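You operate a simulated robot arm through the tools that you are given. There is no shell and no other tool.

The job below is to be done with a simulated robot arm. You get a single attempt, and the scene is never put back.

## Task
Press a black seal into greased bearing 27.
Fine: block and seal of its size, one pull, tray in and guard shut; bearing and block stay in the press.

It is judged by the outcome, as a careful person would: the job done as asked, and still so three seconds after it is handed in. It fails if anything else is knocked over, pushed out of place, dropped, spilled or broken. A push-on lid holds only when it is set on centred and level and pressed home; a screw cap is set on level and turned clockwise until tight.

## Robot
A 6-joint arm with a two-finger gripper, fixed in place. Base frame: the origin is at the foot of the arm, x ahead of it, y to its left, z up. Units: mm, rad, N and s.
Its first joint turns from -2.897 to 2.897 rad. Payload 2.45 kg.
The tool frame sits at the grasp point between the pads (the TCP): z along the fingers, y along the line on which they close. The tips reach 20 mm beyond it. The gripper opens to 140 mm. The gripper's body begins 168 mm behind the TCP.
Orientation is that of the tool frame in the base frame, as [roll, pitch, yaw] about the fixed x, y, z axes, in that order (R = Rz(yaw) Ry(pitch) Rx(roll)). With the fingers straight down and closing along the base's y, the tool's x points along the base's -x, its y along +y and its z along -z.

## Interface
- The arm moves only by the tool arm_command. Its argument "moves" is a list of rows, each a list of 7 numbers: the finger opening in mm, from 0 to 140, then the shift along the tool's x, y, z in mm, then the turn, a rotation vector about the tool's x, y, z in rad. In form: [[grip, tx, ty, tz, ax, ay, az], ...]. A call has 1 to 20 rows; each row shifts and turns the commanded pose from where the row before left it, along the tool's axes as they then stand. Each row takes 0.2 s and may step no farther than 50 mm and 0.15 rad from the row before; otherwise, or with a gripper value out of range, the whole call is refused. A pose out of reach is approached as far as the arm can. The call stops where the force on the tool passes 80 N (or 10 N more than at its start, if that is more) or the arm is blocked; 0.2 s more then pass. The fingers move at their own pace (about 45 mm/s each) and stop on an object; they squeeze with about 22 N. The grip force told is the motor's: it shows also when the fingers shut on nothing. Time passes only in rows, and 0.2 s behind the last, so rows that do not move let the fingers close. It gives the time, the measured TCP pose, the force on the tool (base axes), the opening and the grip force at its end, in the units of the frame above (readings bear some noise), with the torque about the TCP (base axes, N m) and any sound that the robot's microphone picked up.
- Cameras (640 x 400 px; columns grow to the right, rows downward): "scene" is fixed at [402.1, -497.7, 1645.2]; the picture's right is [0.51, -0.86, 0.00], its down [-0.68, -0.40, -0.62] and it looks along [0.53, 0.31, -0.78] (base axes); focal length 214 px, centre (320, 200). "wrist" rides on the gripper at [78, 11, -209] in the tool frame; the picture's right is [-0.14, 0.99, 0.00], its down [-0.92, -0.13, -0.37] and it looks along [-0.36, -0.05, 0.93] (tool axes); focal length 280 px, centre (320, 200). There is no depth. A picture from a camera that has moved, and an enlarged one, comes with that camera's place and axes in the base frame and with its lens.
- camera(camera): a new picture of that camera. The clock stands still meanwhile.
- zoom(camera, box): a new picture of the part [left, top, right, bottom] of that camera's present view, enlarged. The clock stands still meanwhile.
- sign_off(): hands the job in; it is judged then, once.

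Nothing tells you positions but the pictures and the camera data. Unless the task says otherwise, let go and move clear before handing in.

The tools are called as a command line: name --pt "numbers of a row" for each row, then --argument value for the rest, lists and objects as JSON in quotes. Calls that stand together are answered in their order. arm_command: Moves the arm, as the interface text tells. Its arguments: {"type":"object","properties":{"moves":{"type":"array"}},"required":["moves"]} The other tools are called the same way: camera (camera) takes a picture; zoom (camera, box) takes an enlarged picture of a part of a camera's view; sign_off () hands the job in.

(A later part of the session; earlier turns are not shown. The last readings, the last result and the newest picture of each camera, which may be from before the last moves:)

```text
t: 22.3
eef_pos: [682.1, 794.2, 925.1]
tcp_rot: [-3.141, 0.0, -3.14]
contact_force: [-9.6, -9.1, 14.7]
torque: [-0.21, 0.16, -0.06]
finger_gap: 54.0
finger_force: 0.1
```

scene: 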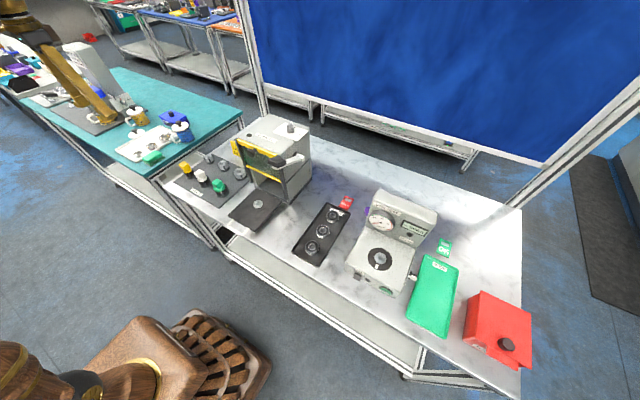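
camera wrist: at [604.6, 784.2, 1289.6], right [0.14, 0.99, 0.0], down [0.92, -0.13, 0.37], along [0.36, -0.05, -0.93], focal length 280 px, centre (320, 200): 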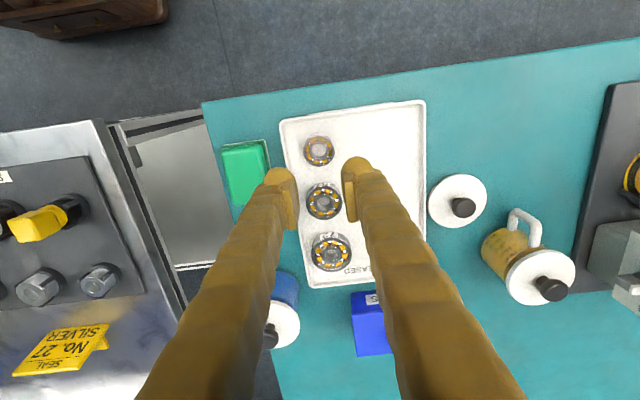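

The tray floor is at about z = 905, so the bearing is roughly 11 mm high. I'll back off about 1 mm, close, and lift very slowly while checking the gap.

arm_command --pt "54 0 0 -1.5 0 0 0" --pt "46 0 0 0 0 0 0" --pt "36 0 0 0 0 0 0" --pt "36 0 0 0 0 0 0" --pt "36 0 0 0 0 0 0"

zoom --camera "wrist" --box '[240, 120, 400, 220]'

```text
t: 23.5
eef_pos: [682.1, 793.8, 925.2]
tcp_rot: [-3.142, 0.001, -3.141]
contact_force: [2.6, -0.5, 4.2]
torque: [-0.07, 0.01, 0.03]
finger_gap: 40.8
finger_force: 21.7
```

```text
4.00 times, centred on (320, 170) of wrist
camera zoom: at [603.5, 804.6, 1134.9], right [0.14, 0.99, 0.0], down [0.92, -0.13, 0.37], along [0.37, -0.05, -0.93], focal length 1122 px, centre (320, 320)
```

zoom: 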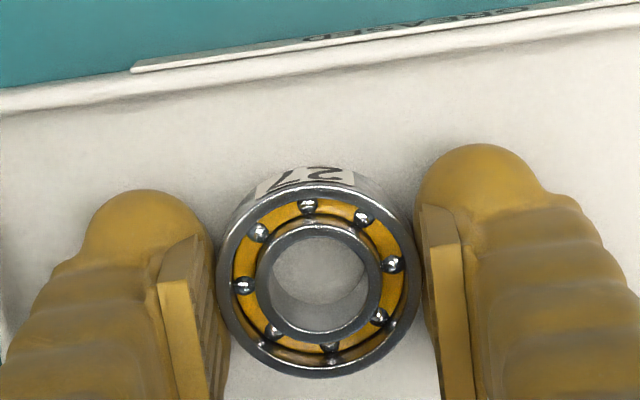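

arm_command --pt "36 0 0 -1 0 0 0" --pt "36 0 0 -2 0 0 0" --pt "36 0 0 -2 0 0 0" --pt "36 0 0 -2 0 0 0"

zoom --camera "wrist" --box '[240, 120, 400, 220]'

```text
t: 24.5
eef_pos: [681.7, 795.9, 931.7]
tcp_rot: [-3.142, 0.001, -3.141]
contact_force: [-0.3, 0.8, -0.7]
torque: [0.02, -0.04, 0.02]
finger_gap: 40.6
finger_force: 22.2
```

```text
4.00 times, centred on (320, 170) of wrist
camera zoom: at [603.0, 805.1, 1141.5], right [0.14, 0.99, 0.0], down [0.92, -0.13, 0.37], along [0.37, -0.05, -0.93], focal length 1122 px, centre (320, 320)
```

zoom: 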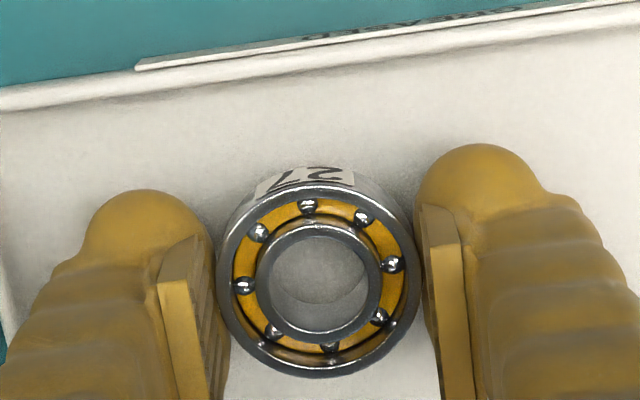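

The bearing is lifting with the gripper this time. I'll continue gently.

arm_command --pt "36 0 0 -3 0 0 0" --pt "36 0 0 -4 0 0 0" --pt "36 0 0 -5 0 0 0" --pt "36 0 0 -6 0 0 0"

zoom --camera "wrist" --box '[240, 120, 400, 220]'

```text
t: 25.5
eef_pos: [681.9, 794.3, 948.6]
tcp_rot: [3.141, -0.001, -3.141]
contact_force: [-0.1, -0.4, -0.8]
torque: [0.03, 0.02, 0.02]
finger_gap: 41.0
finger_force: 21.7
```

```text
4.00 times, centred on (320, 170) of wrist
camera zoom: at [603.2, 804.7, 1159.2], right [0.14, 0.99, 0.0], down [0.92, -0.13, 0.37], along [0.37, -0.05, -0.93], focal length 1122 px, centre (320, 320)
```

zoom: 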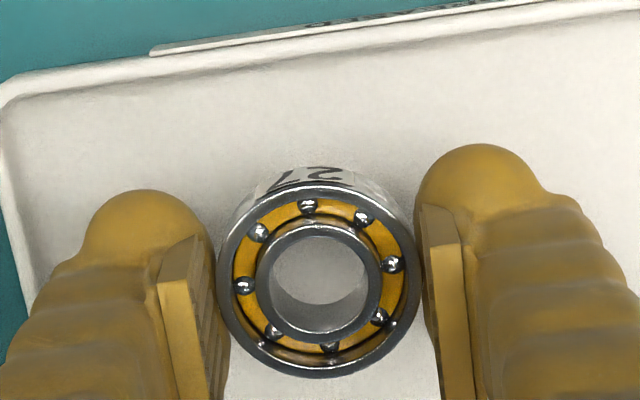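

The bearing is held well. I'll raise it gently and carry it towards the press, stopping short for a closer look at the tray and guard knob.

arm_command --pt "36 0 0 -12 0 0 0" --pt "36 0 0 -20 0 0 0" --pt "36 0 0 -25 0 0 0" --pt "36 0 0 -30 0 0 0" --pt "36 0 0 -30 0 0 0" --pt "36 0 0 -30 0 0 0" --pt "36 0 0 -20 0 0 0" --pt "36 0 -10 0 0 0 0" --pt "36 0 -20 0 0 0 0" --pt "36 0 -30 0 0 0 0" --pt "36 0 -35 0 0 0 0" --pt "36 0 -35 0 0 0 0" --pt "36 5 -35 0 0 0 0" --pt "36 5 -35 0 0 0 0" --pt "36 5 -35 0 0 0 0" --pt "36 5 -35 0 0 0 0" --pt "36 5 -35 0 0 0 0" --pt "36 5 -30 0 0 0 0" --pt "36 5 -20 0 0 0 0" --pt "36 0 -10 0 0 0 0"

camera --camera "wrist"

```text
t: 29.7
eef_pos: [648.0, 428.8, 1116.8]
tcp_rot: [-3.141, 0.001, 3.141]
contact_force: [-0.5, -0.7, -1.2]
torque: [-0.01, 0.0, -0.02]
finger_gap: 41.0
finger_force: 22.0
```

```text
taken
camera wrist: at [568.3, 439.7, 1326.4], right [0.14, 0.99, 0.0], down [0.92, -0.13, 0.37], along [0.37, -0.05, -0.93], focal length 280 px, centre (320, 200)
```

wrist: 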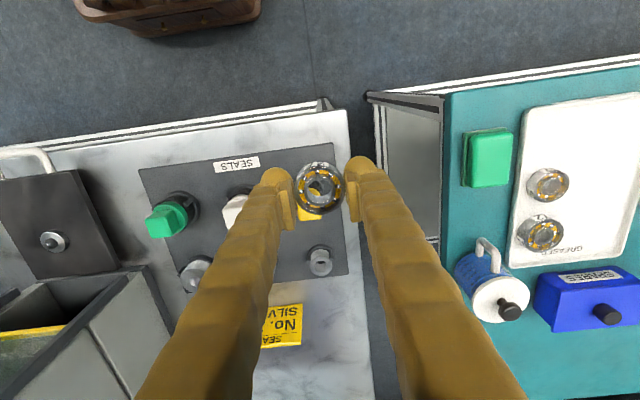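

arm_command --pt "36 0 -10 0 0 0 0" --pt "36 0 -20 0 0 0 0" --pt "36 0 -30 0 0 0 0" --pt "36 0 -35 0 0 0 0" --pt "36 0 -35 0 0 0 0" --pt "36 0 -35 0 0 0 0" --pt "36 0 -35 0 0 0 0" --pt "36 0 -35 0 0 0 0" --pt "36 0 -35 0 0 0 0" --pt "36 0 -35 0 0 0 0" --pt "36 0 -30 0 0 0 0" --pt "36 0 -20 0 0 0 0" --pt "36 0 -10 0 0 0 0"

camera --camera "wrist"

zoom --camera "wrist" --box '[200, 60, 440, 210]'

zoom --camera "wrist" --box '[180, 150, 460, 330]'

zoom --camera "scene" --box '[210, 110, 320, 230]'

```text
t: 32.5
eef_pos: [647.4, 63.8, 1116.7]
tcp_rot: [3.14, -0.001, 3.141]
contact_force: [-0.3, 1.3, -1.1]
torque: [0.02, 0.02, -0.01]
finger_gap: 40.6
finger_force: 22.1
```

```text
taken
camera wrist: at [568.4, 74.3, 1327.0], right [0.14, 0.99, 0.0], down [0.92, -0.13, 0.37], along [0.37, -0.05, -0.93], focal length 280 px, centre (320, 200)
```

wrist: 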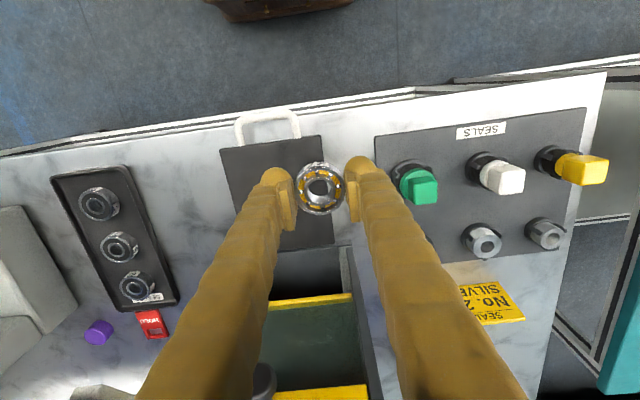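

```text
2.67 times, centred on (320, 135) of wrist
camera zoom: at [568.4, 74.3, 1327.0], right [0.14, 0.99, 0.0], down [0.92, -0.13, 0.37], along [0.37, -0.05, -0.93], focal length 748 px, centre (320, 373)
```

zoom: 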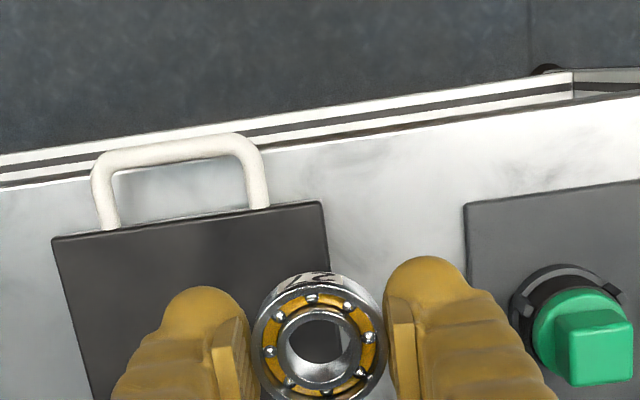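

```text
2.22 times, centred on (320, 240) of wrist
camera zoom: at [568.4, 74.3, 1327.0], right [0.14, 0.99, 0.0], down [0.92, -0.13, 0.37], along [0.37, -0.05, -0.93], focal length 623 px, centre (320, 111)
```

zoom: 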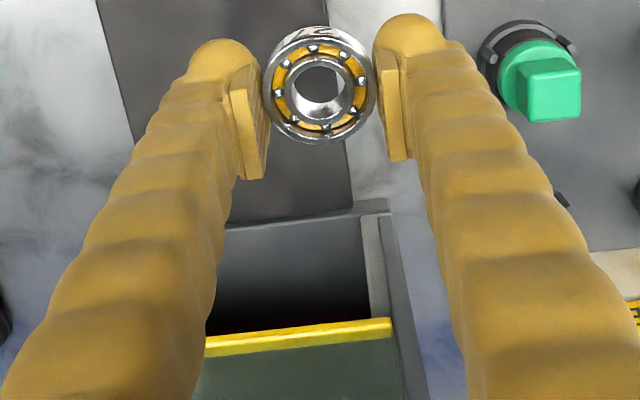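

```text
3.33 times, centred on (265, 170) of scene
camera zoom: at [402.1, -497.7, 1645.2], right [0.51, -0.86, 0.0], down [-0.68, -0.4, -0.62], along [0.53, 0.31, -0.78], focal length 715 px, centre (503, 300)
```

zoom: 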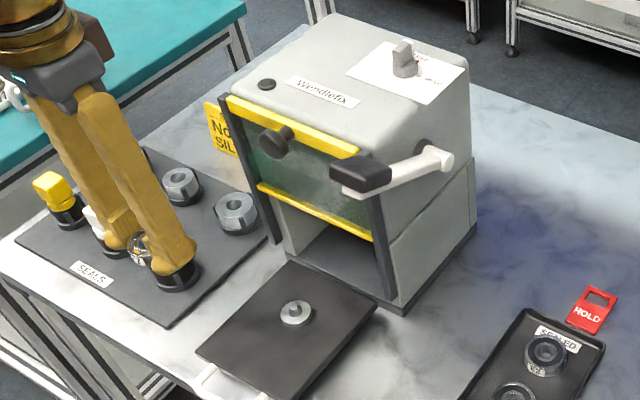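

The press tray's front edge is at x≈627, its pin at about (729, −5) and its top at z≈935–944. The guard knob ends at x≈765. I'll move the bearing over the pin at a safe height and check.

arm_command --pt "36 -12 -12 0 0 0 0" --pt "36 -20 -20 0 0 0 0" --pt "36 -20 -20 0 0 0 0" --pt "36 -15 -12 0 0 0 0" --pt "36 -5 -4 0 0 0 0" --pt "36 0 0 0 0 0 0"

camera --camera "wrist"

zoom --camera "wrist" --box '[220, 80, 420, 205]'

zoom --camera "scene" --box '[210, 90, 320, 230]'

```text
t: 33.9
eef_pos: [719.2, -4.3, 1116.3]
tcp_rot: [3.141, 0.0, 3.141]
contact_force: [0.1, 0.6, -1.8]
torque: [-0.03, 0.0, 0.0]
finger_gap: 40.9
finger_force: 21.7
```

```text
taken
camera wrist: at [640.4, 6.3, 1325.9], right [0.14, 0.99, 0.0], down [0.92, -0.13, 0.37], along [0.37, -0.05, -0.93], focal length 280 px, centre (320, 200)
```

wrist: 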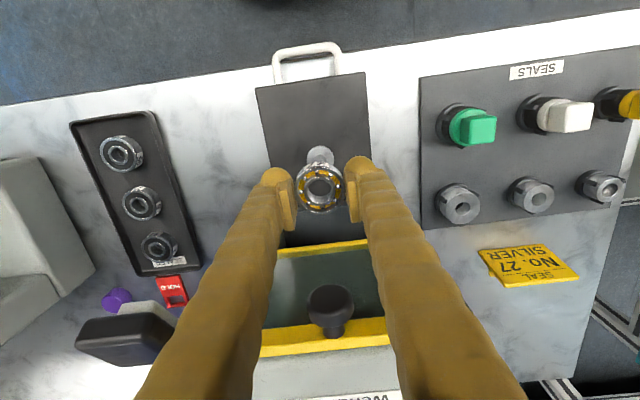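

```text
3.20 times, centred on (320, 142) of wrist
camera zoom: at [640.4, 6.3, 1325.9], right [0.14, 0.99, 0.0], down [0.92, -0.13, 0.37], along [0.37, -0.05, -0.93], focal length 897 px, centre (320, 384)
```

zoom: 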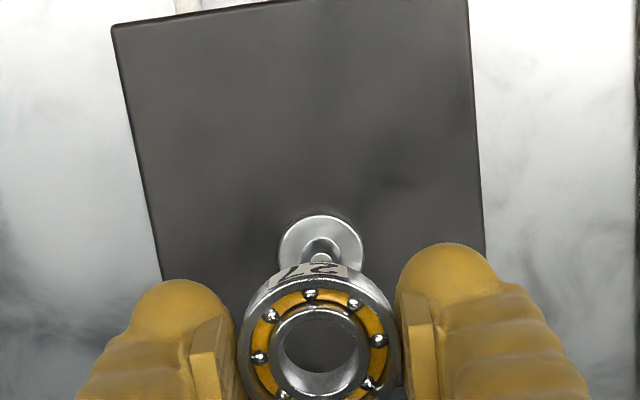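

```text
2.86 times, centred on (265, 160) of scene
camera zoom: at [402.1, -497.7, 1645.2], right [0.51, -0.86, 0.0], down [-0.68, -0.4, -0.62], along [0.53, 0.31, -0.78], focal length 613 px, centre (477, 314)
```

zoom: 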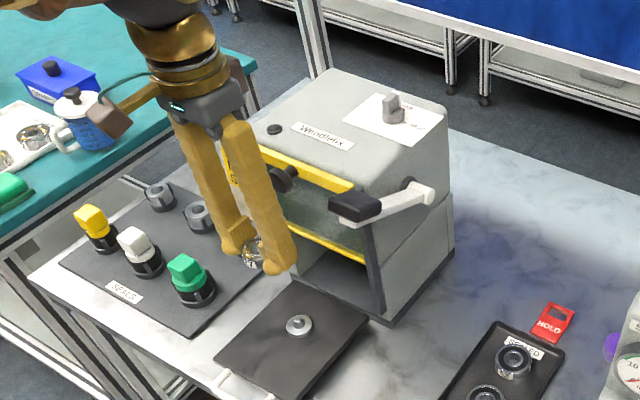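

arm_command --pt "36 -4 0 20 0 0 0" --pt "36 -4 0 30 0 0 0" --pt "36 0 0 30 0 0 0" --pt "36 0 0 20 0 0 0" --pt "36 0 0 0 0 0 0"

zoom --camera "wrist" --box '[240, 110, 400, 210]'

zoom --camera "scene" --box '[220, 130, 310, 230]'

```text
t: 35.1
eef_pos: [726.5, -2.9, 1013.5]
tcp_rot: [-3.141, -0.001, -3.141]
contact_force: [0.3, 0.8, -0.4]
torque: [0.0, -0.04, -0.01]
finger_gap: 40.9
finger_force: 21.9
```

```text
4.00 times, centred on (320, 160) of wrist
camera zoom: at [647.8, 7.8, 1224.0], right [0.14, 0.99, 0.0], down [0.92, -0.13, 0.37], along [0.37, -0.05, -0.93], focal length 1122 px, centre (320, 360)
```

zoom: 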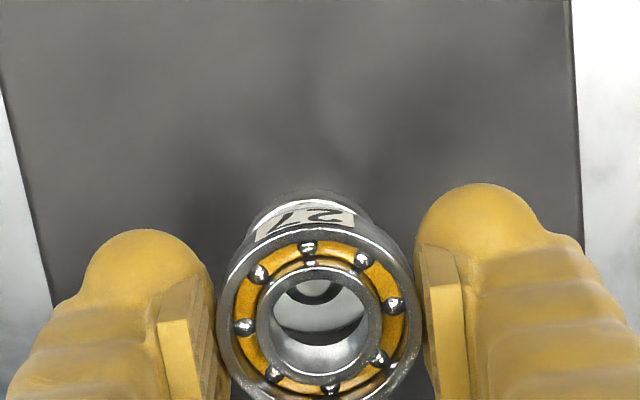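

```text
4.00 times, centred on (265, 180) of scene
camera zoom: at [402.1, -497.7, 1645.2], right [0.51, -0.86, 0.0], down [-0.68, -0.4, -0.62], along [0.53, 0.31, -0.78], focal length 858 px, centre (540, 280)
```

zoom: 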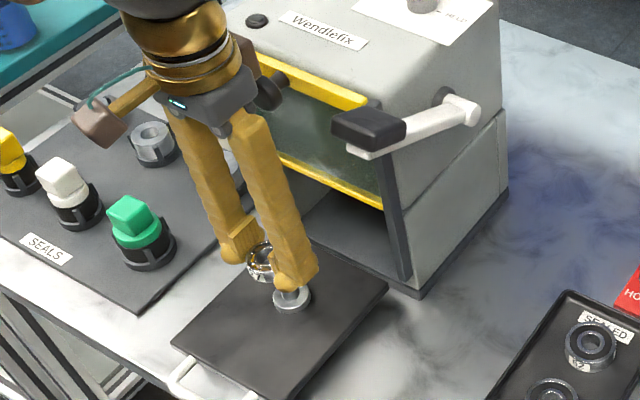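

zoom --camera "wrist" --box '[285, 150, 355, 215]'

zoom --camera "scene" --box '[250, 180, 290, 210]'

```text
6.15 times, centred on (320, 182) of wrist
camera zoom: at [647.8, 7.8, 1224.0], right [0.14, 0.99, 0.0], down [0.92, -0.13, 0.37], along [0.37, -0.05, -0.93], focal length 1726 px, centre (320, 308)
```

zoom: 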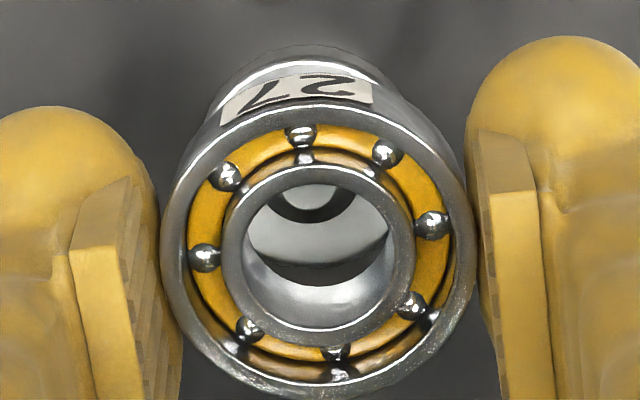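

```text
13.33 times, centred on (270, 195) of scene
camera zoom: at [402.1, -497.7, 1645.2], right [0.51, -0.86, 0.0], down [-0.68, -0.4, -0.62], along [0.53, 0.31, -0.78], focal length 2860 px, centre (987, 267)
```

zoom: 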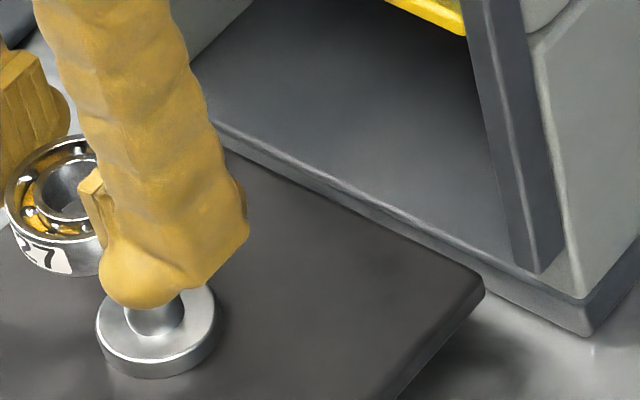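

Looking through the bore I can see the pin's flange. The bearing needs to go about 5 mm in +x and 1.3 mm in −y. I'll shift and lower partway, then check again.

arm_command --pt "36 -5 -1.3 5 0 0 0" --pt "36 0 0 10 0 0 0" --pt "36 0 0 8 0 0 0" --pt "36 0 0 0 0 0 0"

zoom --camera "wrist" --box '[285, 150, 355, 215]'

zoom --camera "scene" --box '[250, 180, 290, 210]'

```text
t: 36.1
eef_pos: [731.4, -4.9, 993.1]
tcp_rot: [-3.14, 0.0, 3.141]
contact_force: [-0.2, 0.2, -0.3]
torque: [0.01, 0.05, 0.0]
finger_gap: 40.7
finger_force: 21.6
```

```text
6.15 times, centred on (320, 182) of wrist
camera zoom: at [652.4, 5.0, 1202.5], right [0.14, 0.99, 0.0], down [0.92, -0.13, 0.37], along [0.37, -0.05, -0.93], focal length 1726 px, centre (320, 308)
```

zoom: 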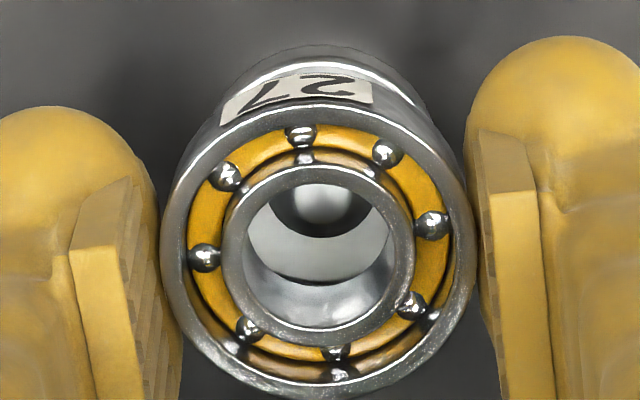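

```text
13.33 times, centred on (270, 195) of scene
camera zoom: at [402.1, -497.7, 1645.2], right [0.51, -0.86, 0.0], down [-0.68, -0.4, -0.62], along [0.53, 0.31, -0.78], focal length 2860 px, centre (987, 267)
```

zoom: 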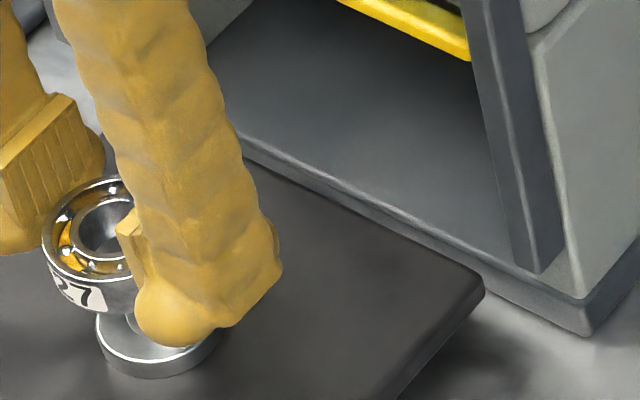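

The bearing is now aligned with the pin within about half a millimetre. I'll lower it onto the pin, with small steps at the end.

arm_command --pt "36 0 0.3 5 0 0 0" --pt "36 0 0 5 0 0 0" --pt "36 0 0 5 0 0 0" --pt "36 0 0 4 0 0 0" --pt "36 0 0 2 0 0 0"

zoom --camera "wrist" --box '[285, 150, 355, 215]'

zoom --camera "scene" --box '[250, 180, 290, 210]'

```text
t: 37.3
eef_pos: [732.3, -4.5, 972.3]
tcp_rot: [3.141, 0.001, -3.141]
contact_force: [0.1, 1.0, -1.3]
torque: [-0.03, -0.01, 0.05]
finger_gap: 40.8
finger_force: 21.8
```

```text
6.15 times, centred on (320, 182) of wrist
camera zoom: at [653.6, 5.8, 1182.9], right [0.14, 0.99, 0.0], down [0.92, -0.13, 0.37], along [0.37, -0.05, -0.93], focal length 1726 px, centre (320, 308)
```

zoom: 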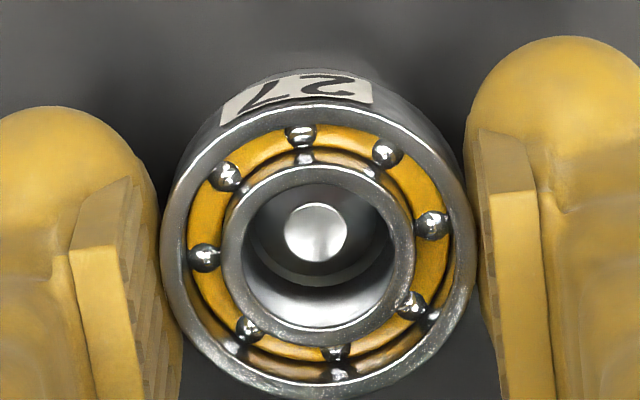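

```text
13.33 times, centred on (270, 195) of scene
camera zoom: at [402.1, -497.7, 1645.2], right [0.51, -0.86, 0.0], down [-0.68, -0.4, -0.62], along [0.53, 0.31, -0.78], focal length 2860 px, centre (987, 267)
```

zoom: 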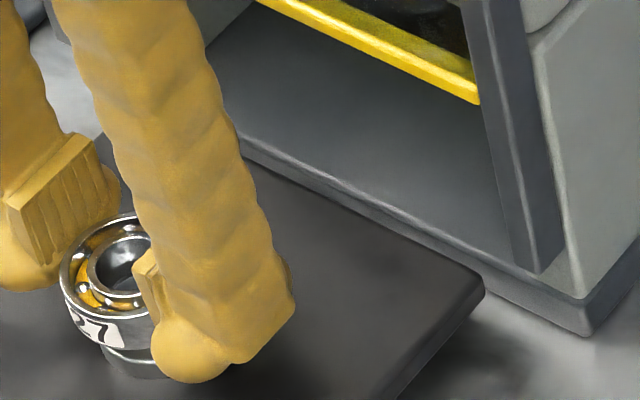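

arm_command --pt "36 0 0 2 0 0 0" --pt "36 0 0 2 0 0 0"

```text
t: 37.9
eef_pos: [731.8, -4.5, 969.2]
tcp_rot: [3.14, -0.001, 3.14]
contact_force: [0.2, -0.3, -0.7]
torque: [-0.02, -0.02, 0.02]
finger_gap: 40.6
finger_force: 22.1
```

arm_command --pt "36 0 0 2 0 0 0"

```text
t: 38.3
eef_pos: [731.9, -5.4, 967.3]
tcp_rot: [3.141, 0.0, -3.141]
contact_force: [0.7, 0.0, 0.7]
torque: [-0.03, -0.04, -0.02]
finger_gap: 40.8
finger_force: 21.6
```

arm_command --pt "36 0 0 1.5 0 0 0"

```text
t: 38.7
eef_pos: [732.3, -4.1, 965.5]
tcp_rot: [3.14, 0.0, -3.141]
contact_force: [-0.1, -0.2, -0.5]
torque: [0.05, -0.1, -0.01]
finger_gap: 40.8
finger_force: 21.9
```

arm_command --pt "36 0 0 1.5 0 0 0"

zoom --camera "scene" --box '[250, 180, 290, 210]'

zoom --camera "wrist" --box '[285, 150, 355, 215]'

```text
t: 39.1
eef_pos: [731.2, -3.4, 964.4]
tcp_rot: [-3.141, 0.001, 3.141]
contact_force: [0.0, -4.1, 0.5]
torque: [-0.02, -0.04, -0.02]
finger_gap: 41.0
finger_force: 22.0
```

```text
13.33 times, centred on (270, 195) of scene
camera zoom: at [402.1, -497.7, 1645.2], right [0.51, -0.86, 0.0], down [-0.68, -0.4, -0.62], along [0.53, 0.31, -0.78], focal length 2860 px, centre (987, 267)
```

zoom: 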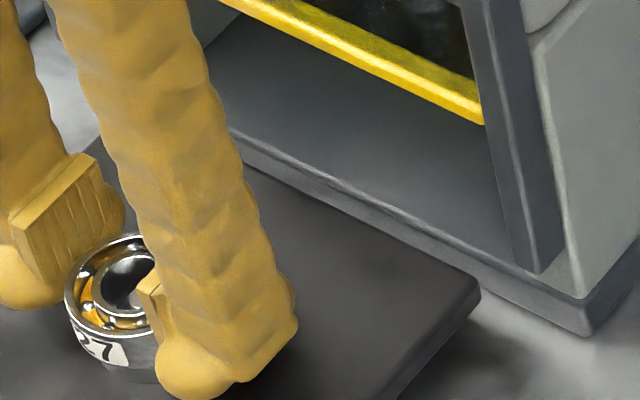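

```text
6.15 times, centred on (320, 182) of wrist
camera zoom: at [652.9, 6.4, 1173.9], right [0.14, 0.99, 0.0], down [0.92, -0.13, 0.37], along [0.37, -0.05, -0.93], focal length 1726 px, centre (320, 308)
```

zoom: 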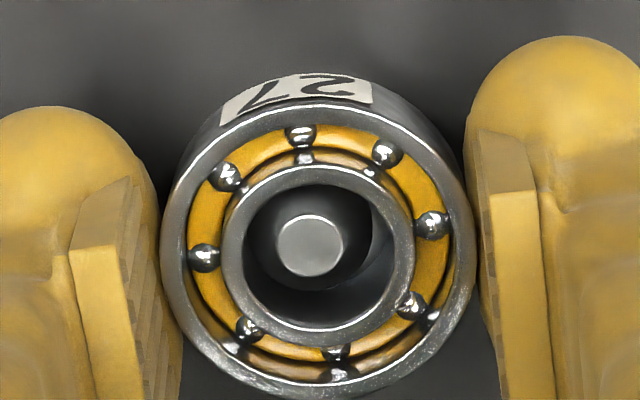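

The bearing is nearly down. The guard is also being pushed lower by the gripper body touching its knob, and I'll raise the guard again later. The pin sits slightly to −y in the bore, so I'll correct by 1 mm and continue.

arm_command --pt "36 0 -1 0 0 0 0" --pt "36 0 0 1 0 0 0"

zoom --camera "wrist" --box '[285, 150, 355, 215]'

```text
t: 39.7
eef_pos: [732.2, -3.9, 962.6]
tcp_rot: [3.141, 0.0, -3.141]
contact_force: [0.0, 0.7, 0.5]
torque: [-0.05, -0.03, 0.02]
finger_gap: 40.8
finger_force: 21.8
```

```text
6.15 times, centred on (320, 182) of wrist
camera zoom: at [652.7, 5.6, 1172.8], right [0.14, 0.99, 0.0], down [0.92, -0.13, 0.37], along [0.37, -0.05, -0.93], focal length 1726 px, centre (320, 308)
```

zoom: 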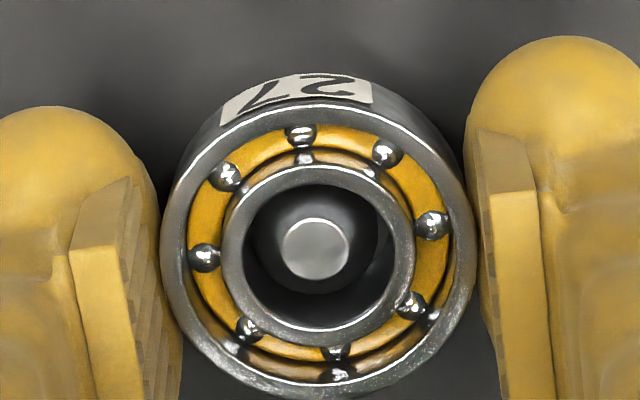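

arm_command --pt "36 0 0 1.2 0 0 0"

```text
t: 40.1
eef_pos: [731.1, -4.5, 961.0]
tcp_rot: [-3.142, -0.001, 3.14]
contact_force: [-0.7, 2.0, 4.8]
torque: [0.09, 0.03, 0.02]
finger_gap: 40.5
finger_force: 22.2
```

arm_command --pt "36 0 0 0.8 0 0 0"

zoom --camera "wrist" --box '[285, 150, 355, 215]'

zoom --camera "scene" --box '[235, 170, 295, 215]'

```text
t: 40.5
eef_pos: [733.1, -5.3, 962.0]
tcp_rot: [-3.141, 0.001, -3.14]
contact_force: [-1.1, 3.3, 17.7]
torque: [0.05, 0.17, -0.04]
finger_gap: 40.9
finger_force: 22.3
```

```text
6.15 times, centred on (320, 182) of wrist
camera zoom: at [653.0, 5.4, 1171.7], right [0.14, 0.99, 0.0], down [0.92, -0.13, 0.37], along [0.37, -0.05, -0.93], focal length 1726 px, centre (320, 308)
```

zoom: 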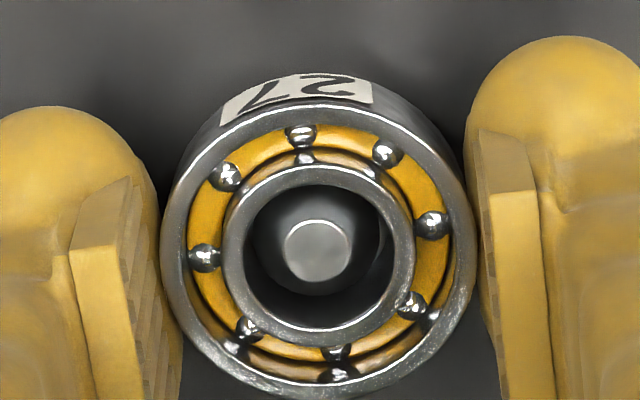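

```text
8.89 times, centred on (265, 192) of scene
camera zoom: at [402.1, -497.7, 1645.2], right [0.51, -0.86, 0.0], down [-0.68, -0.4, -0.62], along [0.53, 0.31, -0.78], focal length 1906 px, centre (809, 267)
```

zoom: 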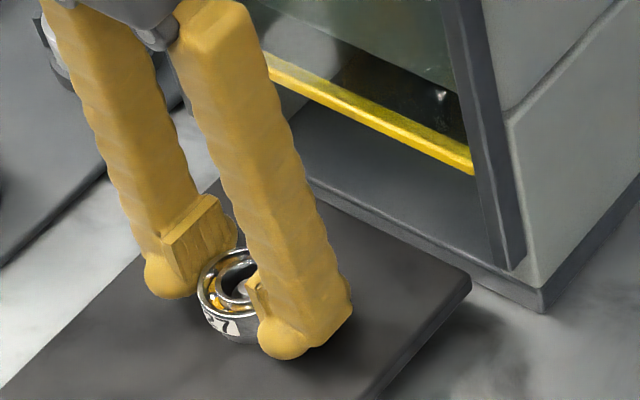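

The bearing has seated on the flange (18 N). I'll relax the pressure and open the fingers just enough to clear it.

arm_command --pt "36 0 0 -0.8 0 0 0" --pt "42 0 0 0 0 0 0" --pt "46 0 0 0 0 0 0" --pt "52 0 0 0 0 0 0" --pt "52 0 0 0 0 0 0"

zoom --camera "wrist" --box '[285, 150, 355, 215]'

```text
t: 41.7
eef_pos: [731.6, -4.9, 963.0]
tcp_rot: [3.141, -0.001, 3.141]
contact_force: [0.5, 0.0, -0.3]
torque: [0.0, 0.0, -0.01]
finger_gap: 51.7
finger_force: 0.1
```

```text
6.15 times, centred on (320, 182) of wrist
camera zoom: at [652.9, 5.2, 1171.6], right [0.14, 0.99, 0.0], down [0.92, -0.13, 0.37], along [0.37, -0.05, -0.93], focal length 1726 px, centre (320, 308)
```

zoom: 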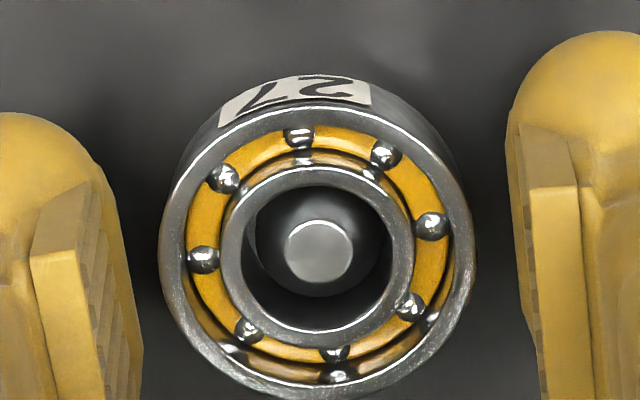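

The bearing rests level on the pin. I'll raise the arm straight up, clear of the press, and look at the guard and tray.

arm_command --pt "52 0 0 -4 0 0 0" --pt "52 0 0 -8 0 0 0" --pt "52 0 0 -20 0 0 0" --pt "52 0 0 -40 0 0 0" --pt "60 0 0 -40 0 0 0" --pt "60 0 0 -40 0 0 0" --pt "60 10 10 -40 0 0 0" --pt "60 30 20 -30 0 0 0" --pt "60 30 20 0 0 0 0"

camera --camera "wrist"

zoom --camera "scene" --box '[210, 90, 320, 230]'

zoom --camera "wrist" --box '[220, 60, 420, 185]'

```text
t: 43.7
eef_pos: [660.2, 46.8, 1183.4]
tcp_rot: [-3.14, 0.001, 3.14]
contact_force: [0.1, 0.1, -0.9]
torque: [0.0, 0.04, 0.02]
finger_gap: 60.2
finger_force: 0.0
```

```text
taken
camera wrist: at [581.6, 57.4, 1393.4], right [0.14, 0.99, 0.0], down [0.92, -0.13, 0.37], along [0.37, -0.05, -0.93], focal length 280 px, centre (320, 200)
```

wrist: 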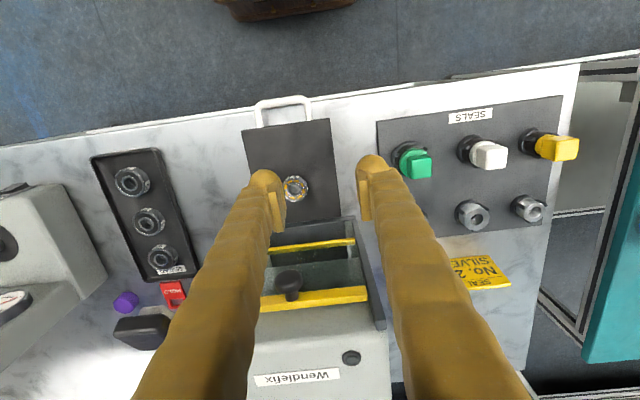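

```text
2.86 times, centred on (265, 160) of scene
camera zoom: at [402.1, -497.7, 1645.2], right [0.51, -0.86, 0.0], down [-0.68, -0.4, -0.62], along [0.53, 0.31, -0.78], focal length 613 px, centre (477, 314)
```

zoom: 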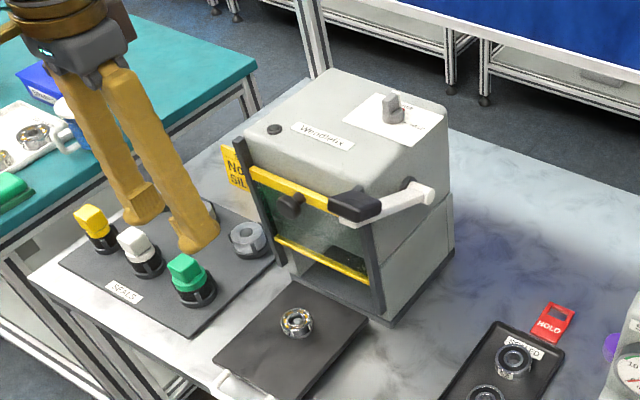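

```text
3.20 times, centred on (320, 122) of wrist
camera zoom: at [581.6, 57.4, 1393.4], right [0.14, 0.99, 0.0], down [0.92, -0.13, 0.37], along [0.37, -0.05, -0.93], focal length 897 px, centre (320, 448)
```

zoom: 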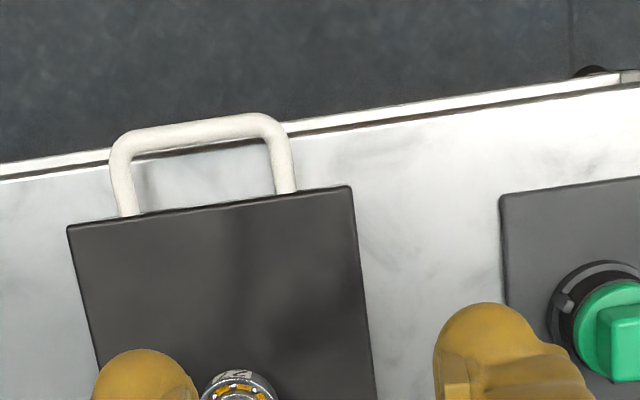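

The guard is now partway down and stays there by friction, with the tray and bearing in front. Next I'll look closely at the yellow block on the smallest black seal stack.

arm_command --pt "80 0 45 0 0 0 0" --pt "100 0 48 0 0 0 0" --pt "100 0 48 5 0 0 0" --pt "100 0 48 5 0 0 0" --pt "100 -10 48 5 0 0 0" --pt "100 -10 48 5 0 0 0" --pt "100 -10 40 20 0 0 0" --pt "100 0 0 20 0 0 0"

camera --camera "wrist"

zoom --camera "wrist" --box '[220, 80, 420, 205]'

zoom --camera "scene" --box '[170, 150, 220, 190]'

```text
t: 45.5
eef_pos: [690.4, 370.4, 1122.4]
tcp_rot: [3.141, 0.001, -3.141]
contact_force: [-0.3, -0.4, 0.3]
torque: [0.0, 0.02, 0.01]
finger_gap: 100.0
finger_force: 0.1
```

```text
taken
camera wrist: at [611.7, 380.6, 1332.5], right [0.14, 0.99, 0.0], down [0.92, -0.13, 0.37], along [0.37, -0.05, -0.93], focal length 280 px, centre (320, 200)
```

wrist: 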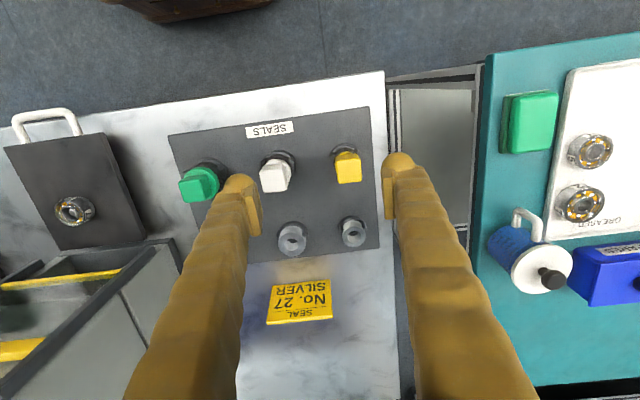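

```text
3.20 times, centred on (320, 142) of wrist
camera zoom: at [611.7, 380.6, 1332.5], right [0.14, 0.99, 0.0], down [0.92, -0.13, 0.37], along [0.37, -0.05, -0.93], focal length 897 px, centre (320, 384)
```

zoom: 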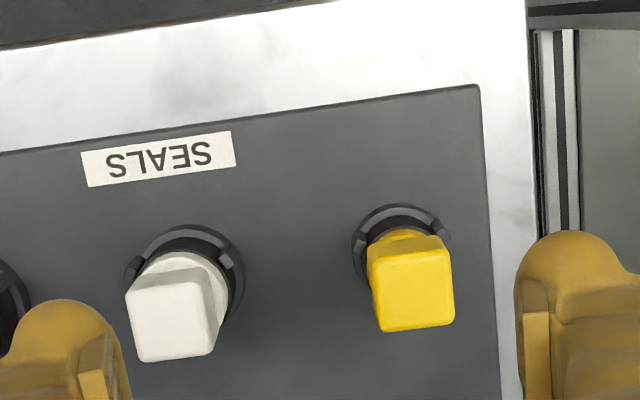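

```text
10.00 times, centred on (195, 170) of scene
camera zoom: at [402.1, -497.7, 1645.2], right [0.51, -0.86, 0.0], down [-0.68, -0.4, -0.62], along [0.53, 0.31, -0.78], focal length 2145 px, centre (1570, 500)
```

zoom: 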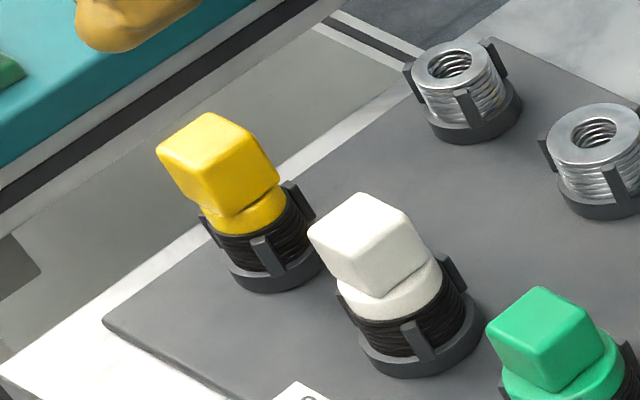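

The yellow block's handle is a cube about 31 mm wide, at roughly (711, 403) with its top near z≈985. I'll centre over it.

arm_command --pt "80 -10 16 15 0 0 0" --pt "70 -10 17 20 0 0 0" --pt "60 0 0 10 0 0 0" --pt "56 0 0 0 0 0 0"

zoom --camera "wrist" --box '[220, 90, 420, 215]'

zoom --camera "scene" --box '[160, 130, 240, 190]'

```text
t: 46.5
eef_pos: [710.2, 402.5, 1077.8]
tcp_rot: [-3.141, 0.001, -3.14]
contact_force: [-0.7, 0.3, 1.0]
torque: [0.0, -0.02, -0.04]
finger_gap: 55.9
finger_force: 0.0
```

```text
3.20 times, centred on (320, 152) of wrist
camera zoom: at [632.1, 412.7, 1287.1], right [0.14, 0.99, 0.0], down [0.92, -0.13, 0.37], along [0.37, -0.05, -0.93], focal length 897 px, centre (320, 352)
```

zoom: 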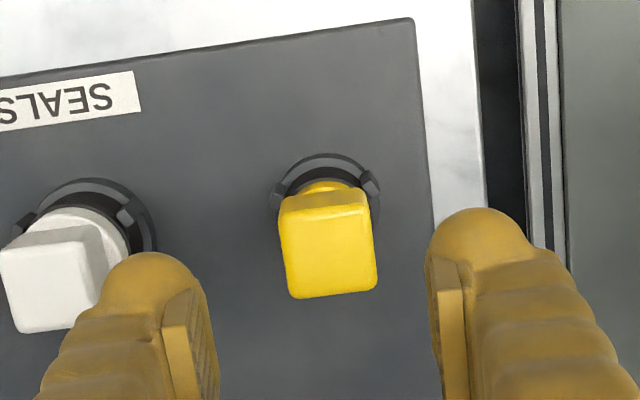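

```text
6.67 times, centred on (200, 160) of scene
camera zoom: at [402.1, -497.7, 1645.2], right [0.51, -0.86, 0.0], down [-0.68, -0.4, -0.62], along [0.53, 0.31, -0.78], focal length 1430 px, centre (1120, 467)
```

zoom: 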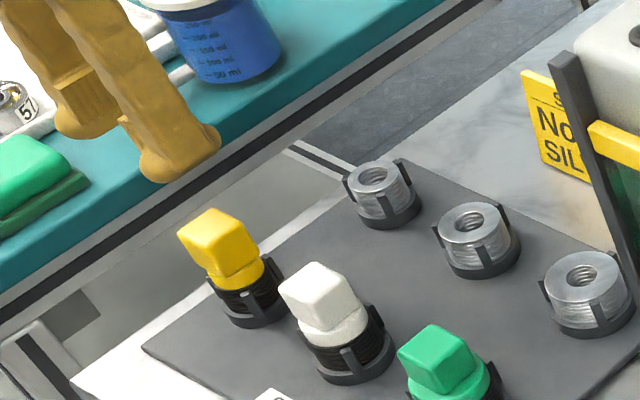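

arm_command --pt "56 -6 1.7 20 0 0 0" --pt "56 0 0 30 0 0 0" --pt "56 0 0 20 0 0 0" --pt "56 0 0 0 0 0 0"

zoom --camera "wrist" --box '[220, 110, 420, 235]'

zoom --camera "scene" --box '[160, 130, 240, 190]'

```text
t: 47.5
eef_pos: [718.2, 404.0, 1008.5]
tcp_rot: [-3.142, 0.0, -3.141]
contact_force: [0.2, 0.4, 0.2]
torque: [-0.02, -0.01, 0.01]
finger_gap: 56.1
finger_force: 0.1
```

```text
3.20 times, centred on (320, 172) of wrist
camera zoom: at [639.1, 415.1, 1217.9], right [0.14, 0.99, 0.0], down [0.92, -0.13, 0.37], along [0.37, -0.05, -0.93], focal length 897 px, centre (320, 288)
```

zoom: 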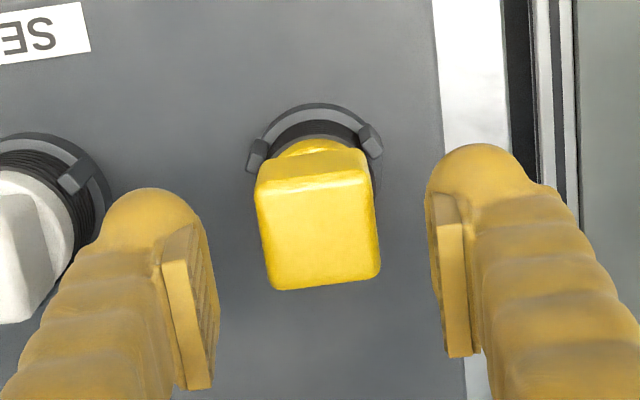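

```text
6.67 times, centred on (200, 160) of scene
camera zoom: at [402.1, -497.7, 1645.2], right [0.51, -0.86, 0.0], down [-0.68, -0.4, -0.62], along [0.53, 0.31, -0.78], focal length 1430 px, centre (1120, 467)
```

zoom: 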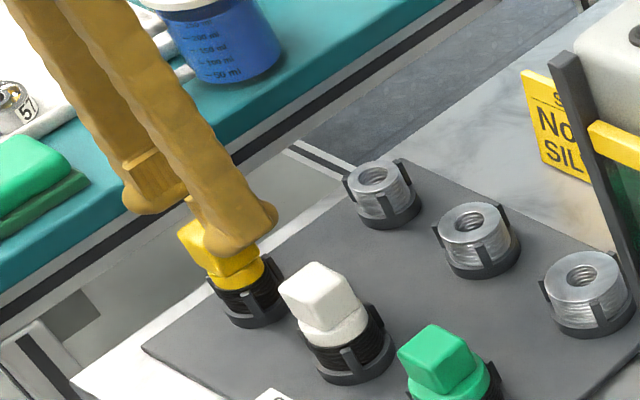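

The handle is centred between the fingers and square to them. I'll descend so that the tips reach the lower part of the cube.

arm_command --pt "56 0 0 15 0 0 0" --pt "56 0 0 12 0 0 0" --pt "56 0 0 8 0 0 0" --pt "56 0 0 4 0 0 0"

zoom --camera "wrist" --box '[220, 110, 420, 235]'

zoom --camera "scene" --box '[170, 140, 220, 180]'

```text
t: 48.5
eef_pos: [717.8, 403.7, 970.2]
tcp_rot: [3.141, 0.0, 3.141]
contact_force: [-0.4, -0.3, -0.3]
torque: [-0.02, 0.02, -0.01]
finger_gap: 56.0
finger_force: 0.1
```

```text
3.20 times, centred on (320, 172) of wrist
camera zoom: at [639.3, 414.3, 1179.5], right [0.14, 0.99, 0.0], down [0.92, -0.13, 0.37], along [0.37, -0.05, -0.93], focal length 897 px, centre (320, 288)
```

zoom: 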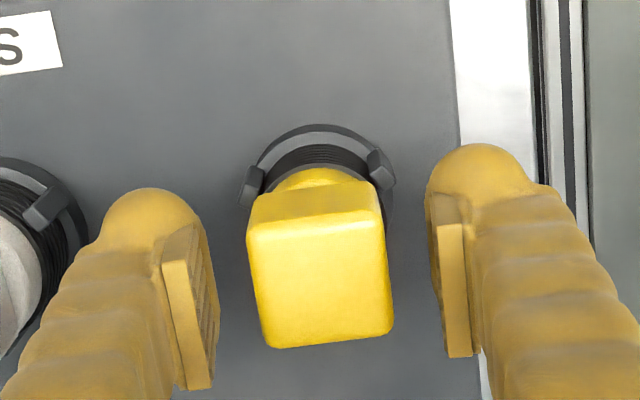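

```text
10.00 times, centred on (195, 160) of scene
camera zoom: at [402.1, -497.7, 1645.2], right [0.51, -0.86, 0.0], down [-0.68, -0.4, -0.62], along [0.53, 0.31, -0.78], focal length 2145 px, centre (1570, 600)
```

zoom: 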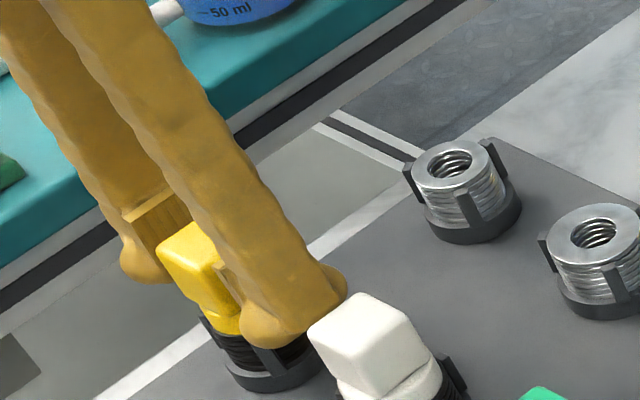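

The fingertips overlap about 30 mm of the handle, above the cage prongs. I'll close here.

arm_command --pt "46 0 0 0 0 0 0" --pt "36 0 0 0 0 0 0" --pt "26 0 0 0 0 0 0" --pt "26 0 0 0 0 0 0"

zoom --camera "wrist" --box '[220, 110, 420, 235]'

```text
t: 49.5
eef_pos: [716.9, 404.3, 970.2]
tcp_rot: [3.142, 0.001, -3.141]
contact_force: [0.0, 0.7, -0.9]
torque: [-0.05, 0.01, -0.02]
finger_gap: 30.6
finger_force: 21.6
```

```text
3.20 times, centred on (320, 172) of wrist
camera zoom: at [639.2, 414.3, 1179.6], right [0.14, 0.99, 0.0], down [0.92, -0.13, 0.37], along [0.37, -0.05, -0.93], focal length 897 px, centre (320, 288)
```

zoom: 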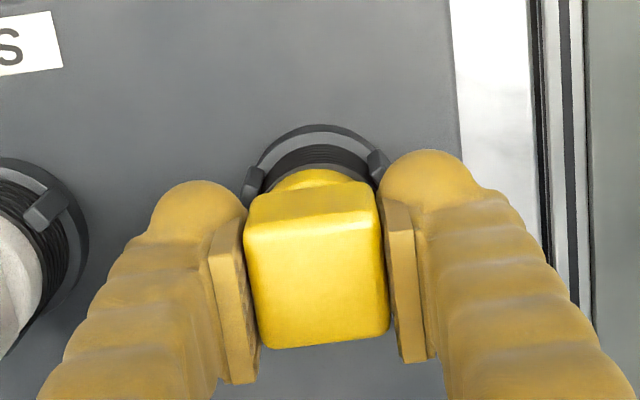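

The handle is gripped at 30.6 mm. I'll lift slowly and see whether a seal comes along.

arm_command --pt "26 0 0 -2 0 0 0" --pt "26 0 0 -3 0 0 0" --pt "26 0 0 -5 0 0 0"

zoom --camera "scene" --box '[170, 140, 220, 180]'

zoom --camera "wrist" --box '[220, 110, 420, 235]'

```text
t: 50.3
eef_pos: [718.0, 405.2, 980.0]
tcp_rot: [3.141, 0.0, -3.141]
contact_force: [0.0, -0.5, -0.7]
torque: [-0.02, -0.01, -0.01]
finger_gap: 30.5
finger_force: 22.6
```

```text
10.00 times, centred on (195, 160) of scene
camera zoom: at [402.1, -497.7, 1645.2], right [0.51, -0.86, 0.0], down [-0.68, -0.4, -0.62], along [0.53, 0.31, -0.78], focal length 2145 px, centre (1570, 600)
```

zoom: 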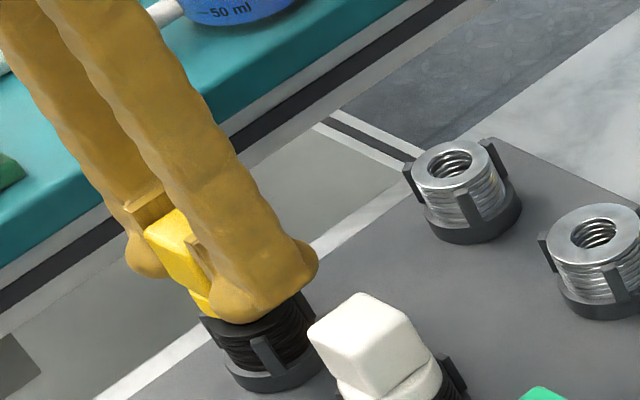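

```text
3.20 times, centred on (320, 172) of wrist
camera zoom: at [639.0, 415.0, 1189.8], right [0.14, 0.99, 0.0], down [0.92, -0.13, 0.37], along [0.37, -0.05, -0.93], focal length 897 px, centre (320, 288)
```

zoom: 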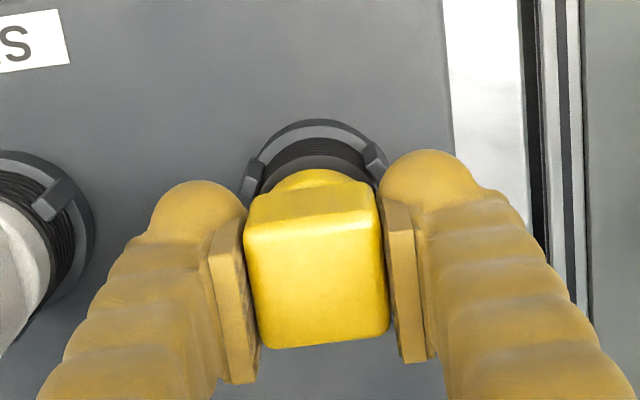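

arm_command --pt "26 0 0 -8 0 0 0" --pt "26 0 0 -15 0 0 0" --pt "26 0 0 -20 0 0 0" --pt "26 0 0 -20 0 0 0" --pt "26 0 0 -10 0 0 0"

zoom --camera "scene" --box '[165, 130, 225, 180]'

zoom --camera "wrist" --box '[270, 110, 370, 190]'

```text
t: 51.5
eef_pos: [718.4, 403.5, 1052.7]
tcp_rot: [3.14, -0.001, 3.141]
contact_force: [0.5, -0.3, -1.8]
torque: [-0.02, 0.04, 0.02]
finger_gap: 30.8
finger_force: 21.8
```

```text
8.00 times, centred on (195, 155) of scene
camera zoom: at [402.1, -497.7, 1645.2], right [0.51, -0.86, 0.0], down [-0.68, -0.4, -0.62], along [0.53, 0.31, -0.78], focal length 1716 px, centre (1320, 560)
```

zoom: 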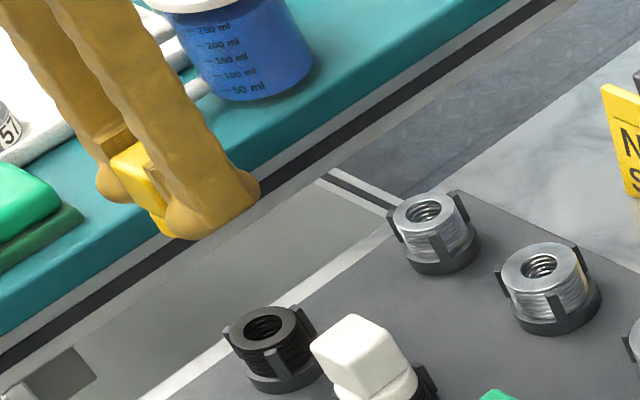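

```text
5.00 times, centred on (320, 150) of wrist
camera zoom: at [640.1, 414.3, 1262.3], right [0.14, 0.99, 0.0], down [0.92, -0.13, 0.37], along [0.37, -0.05, -0.93], focal length 1402 px, centre (320, 450)
```

zoom: 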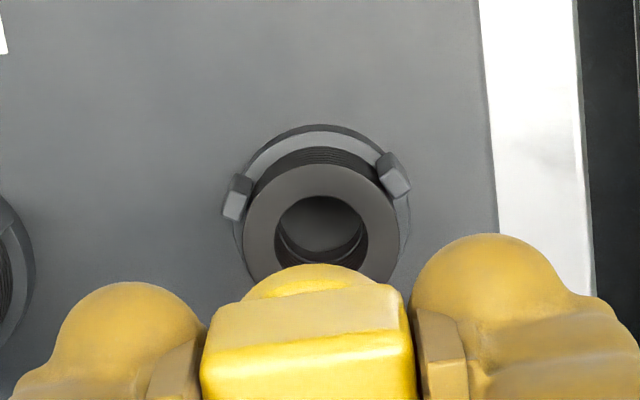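

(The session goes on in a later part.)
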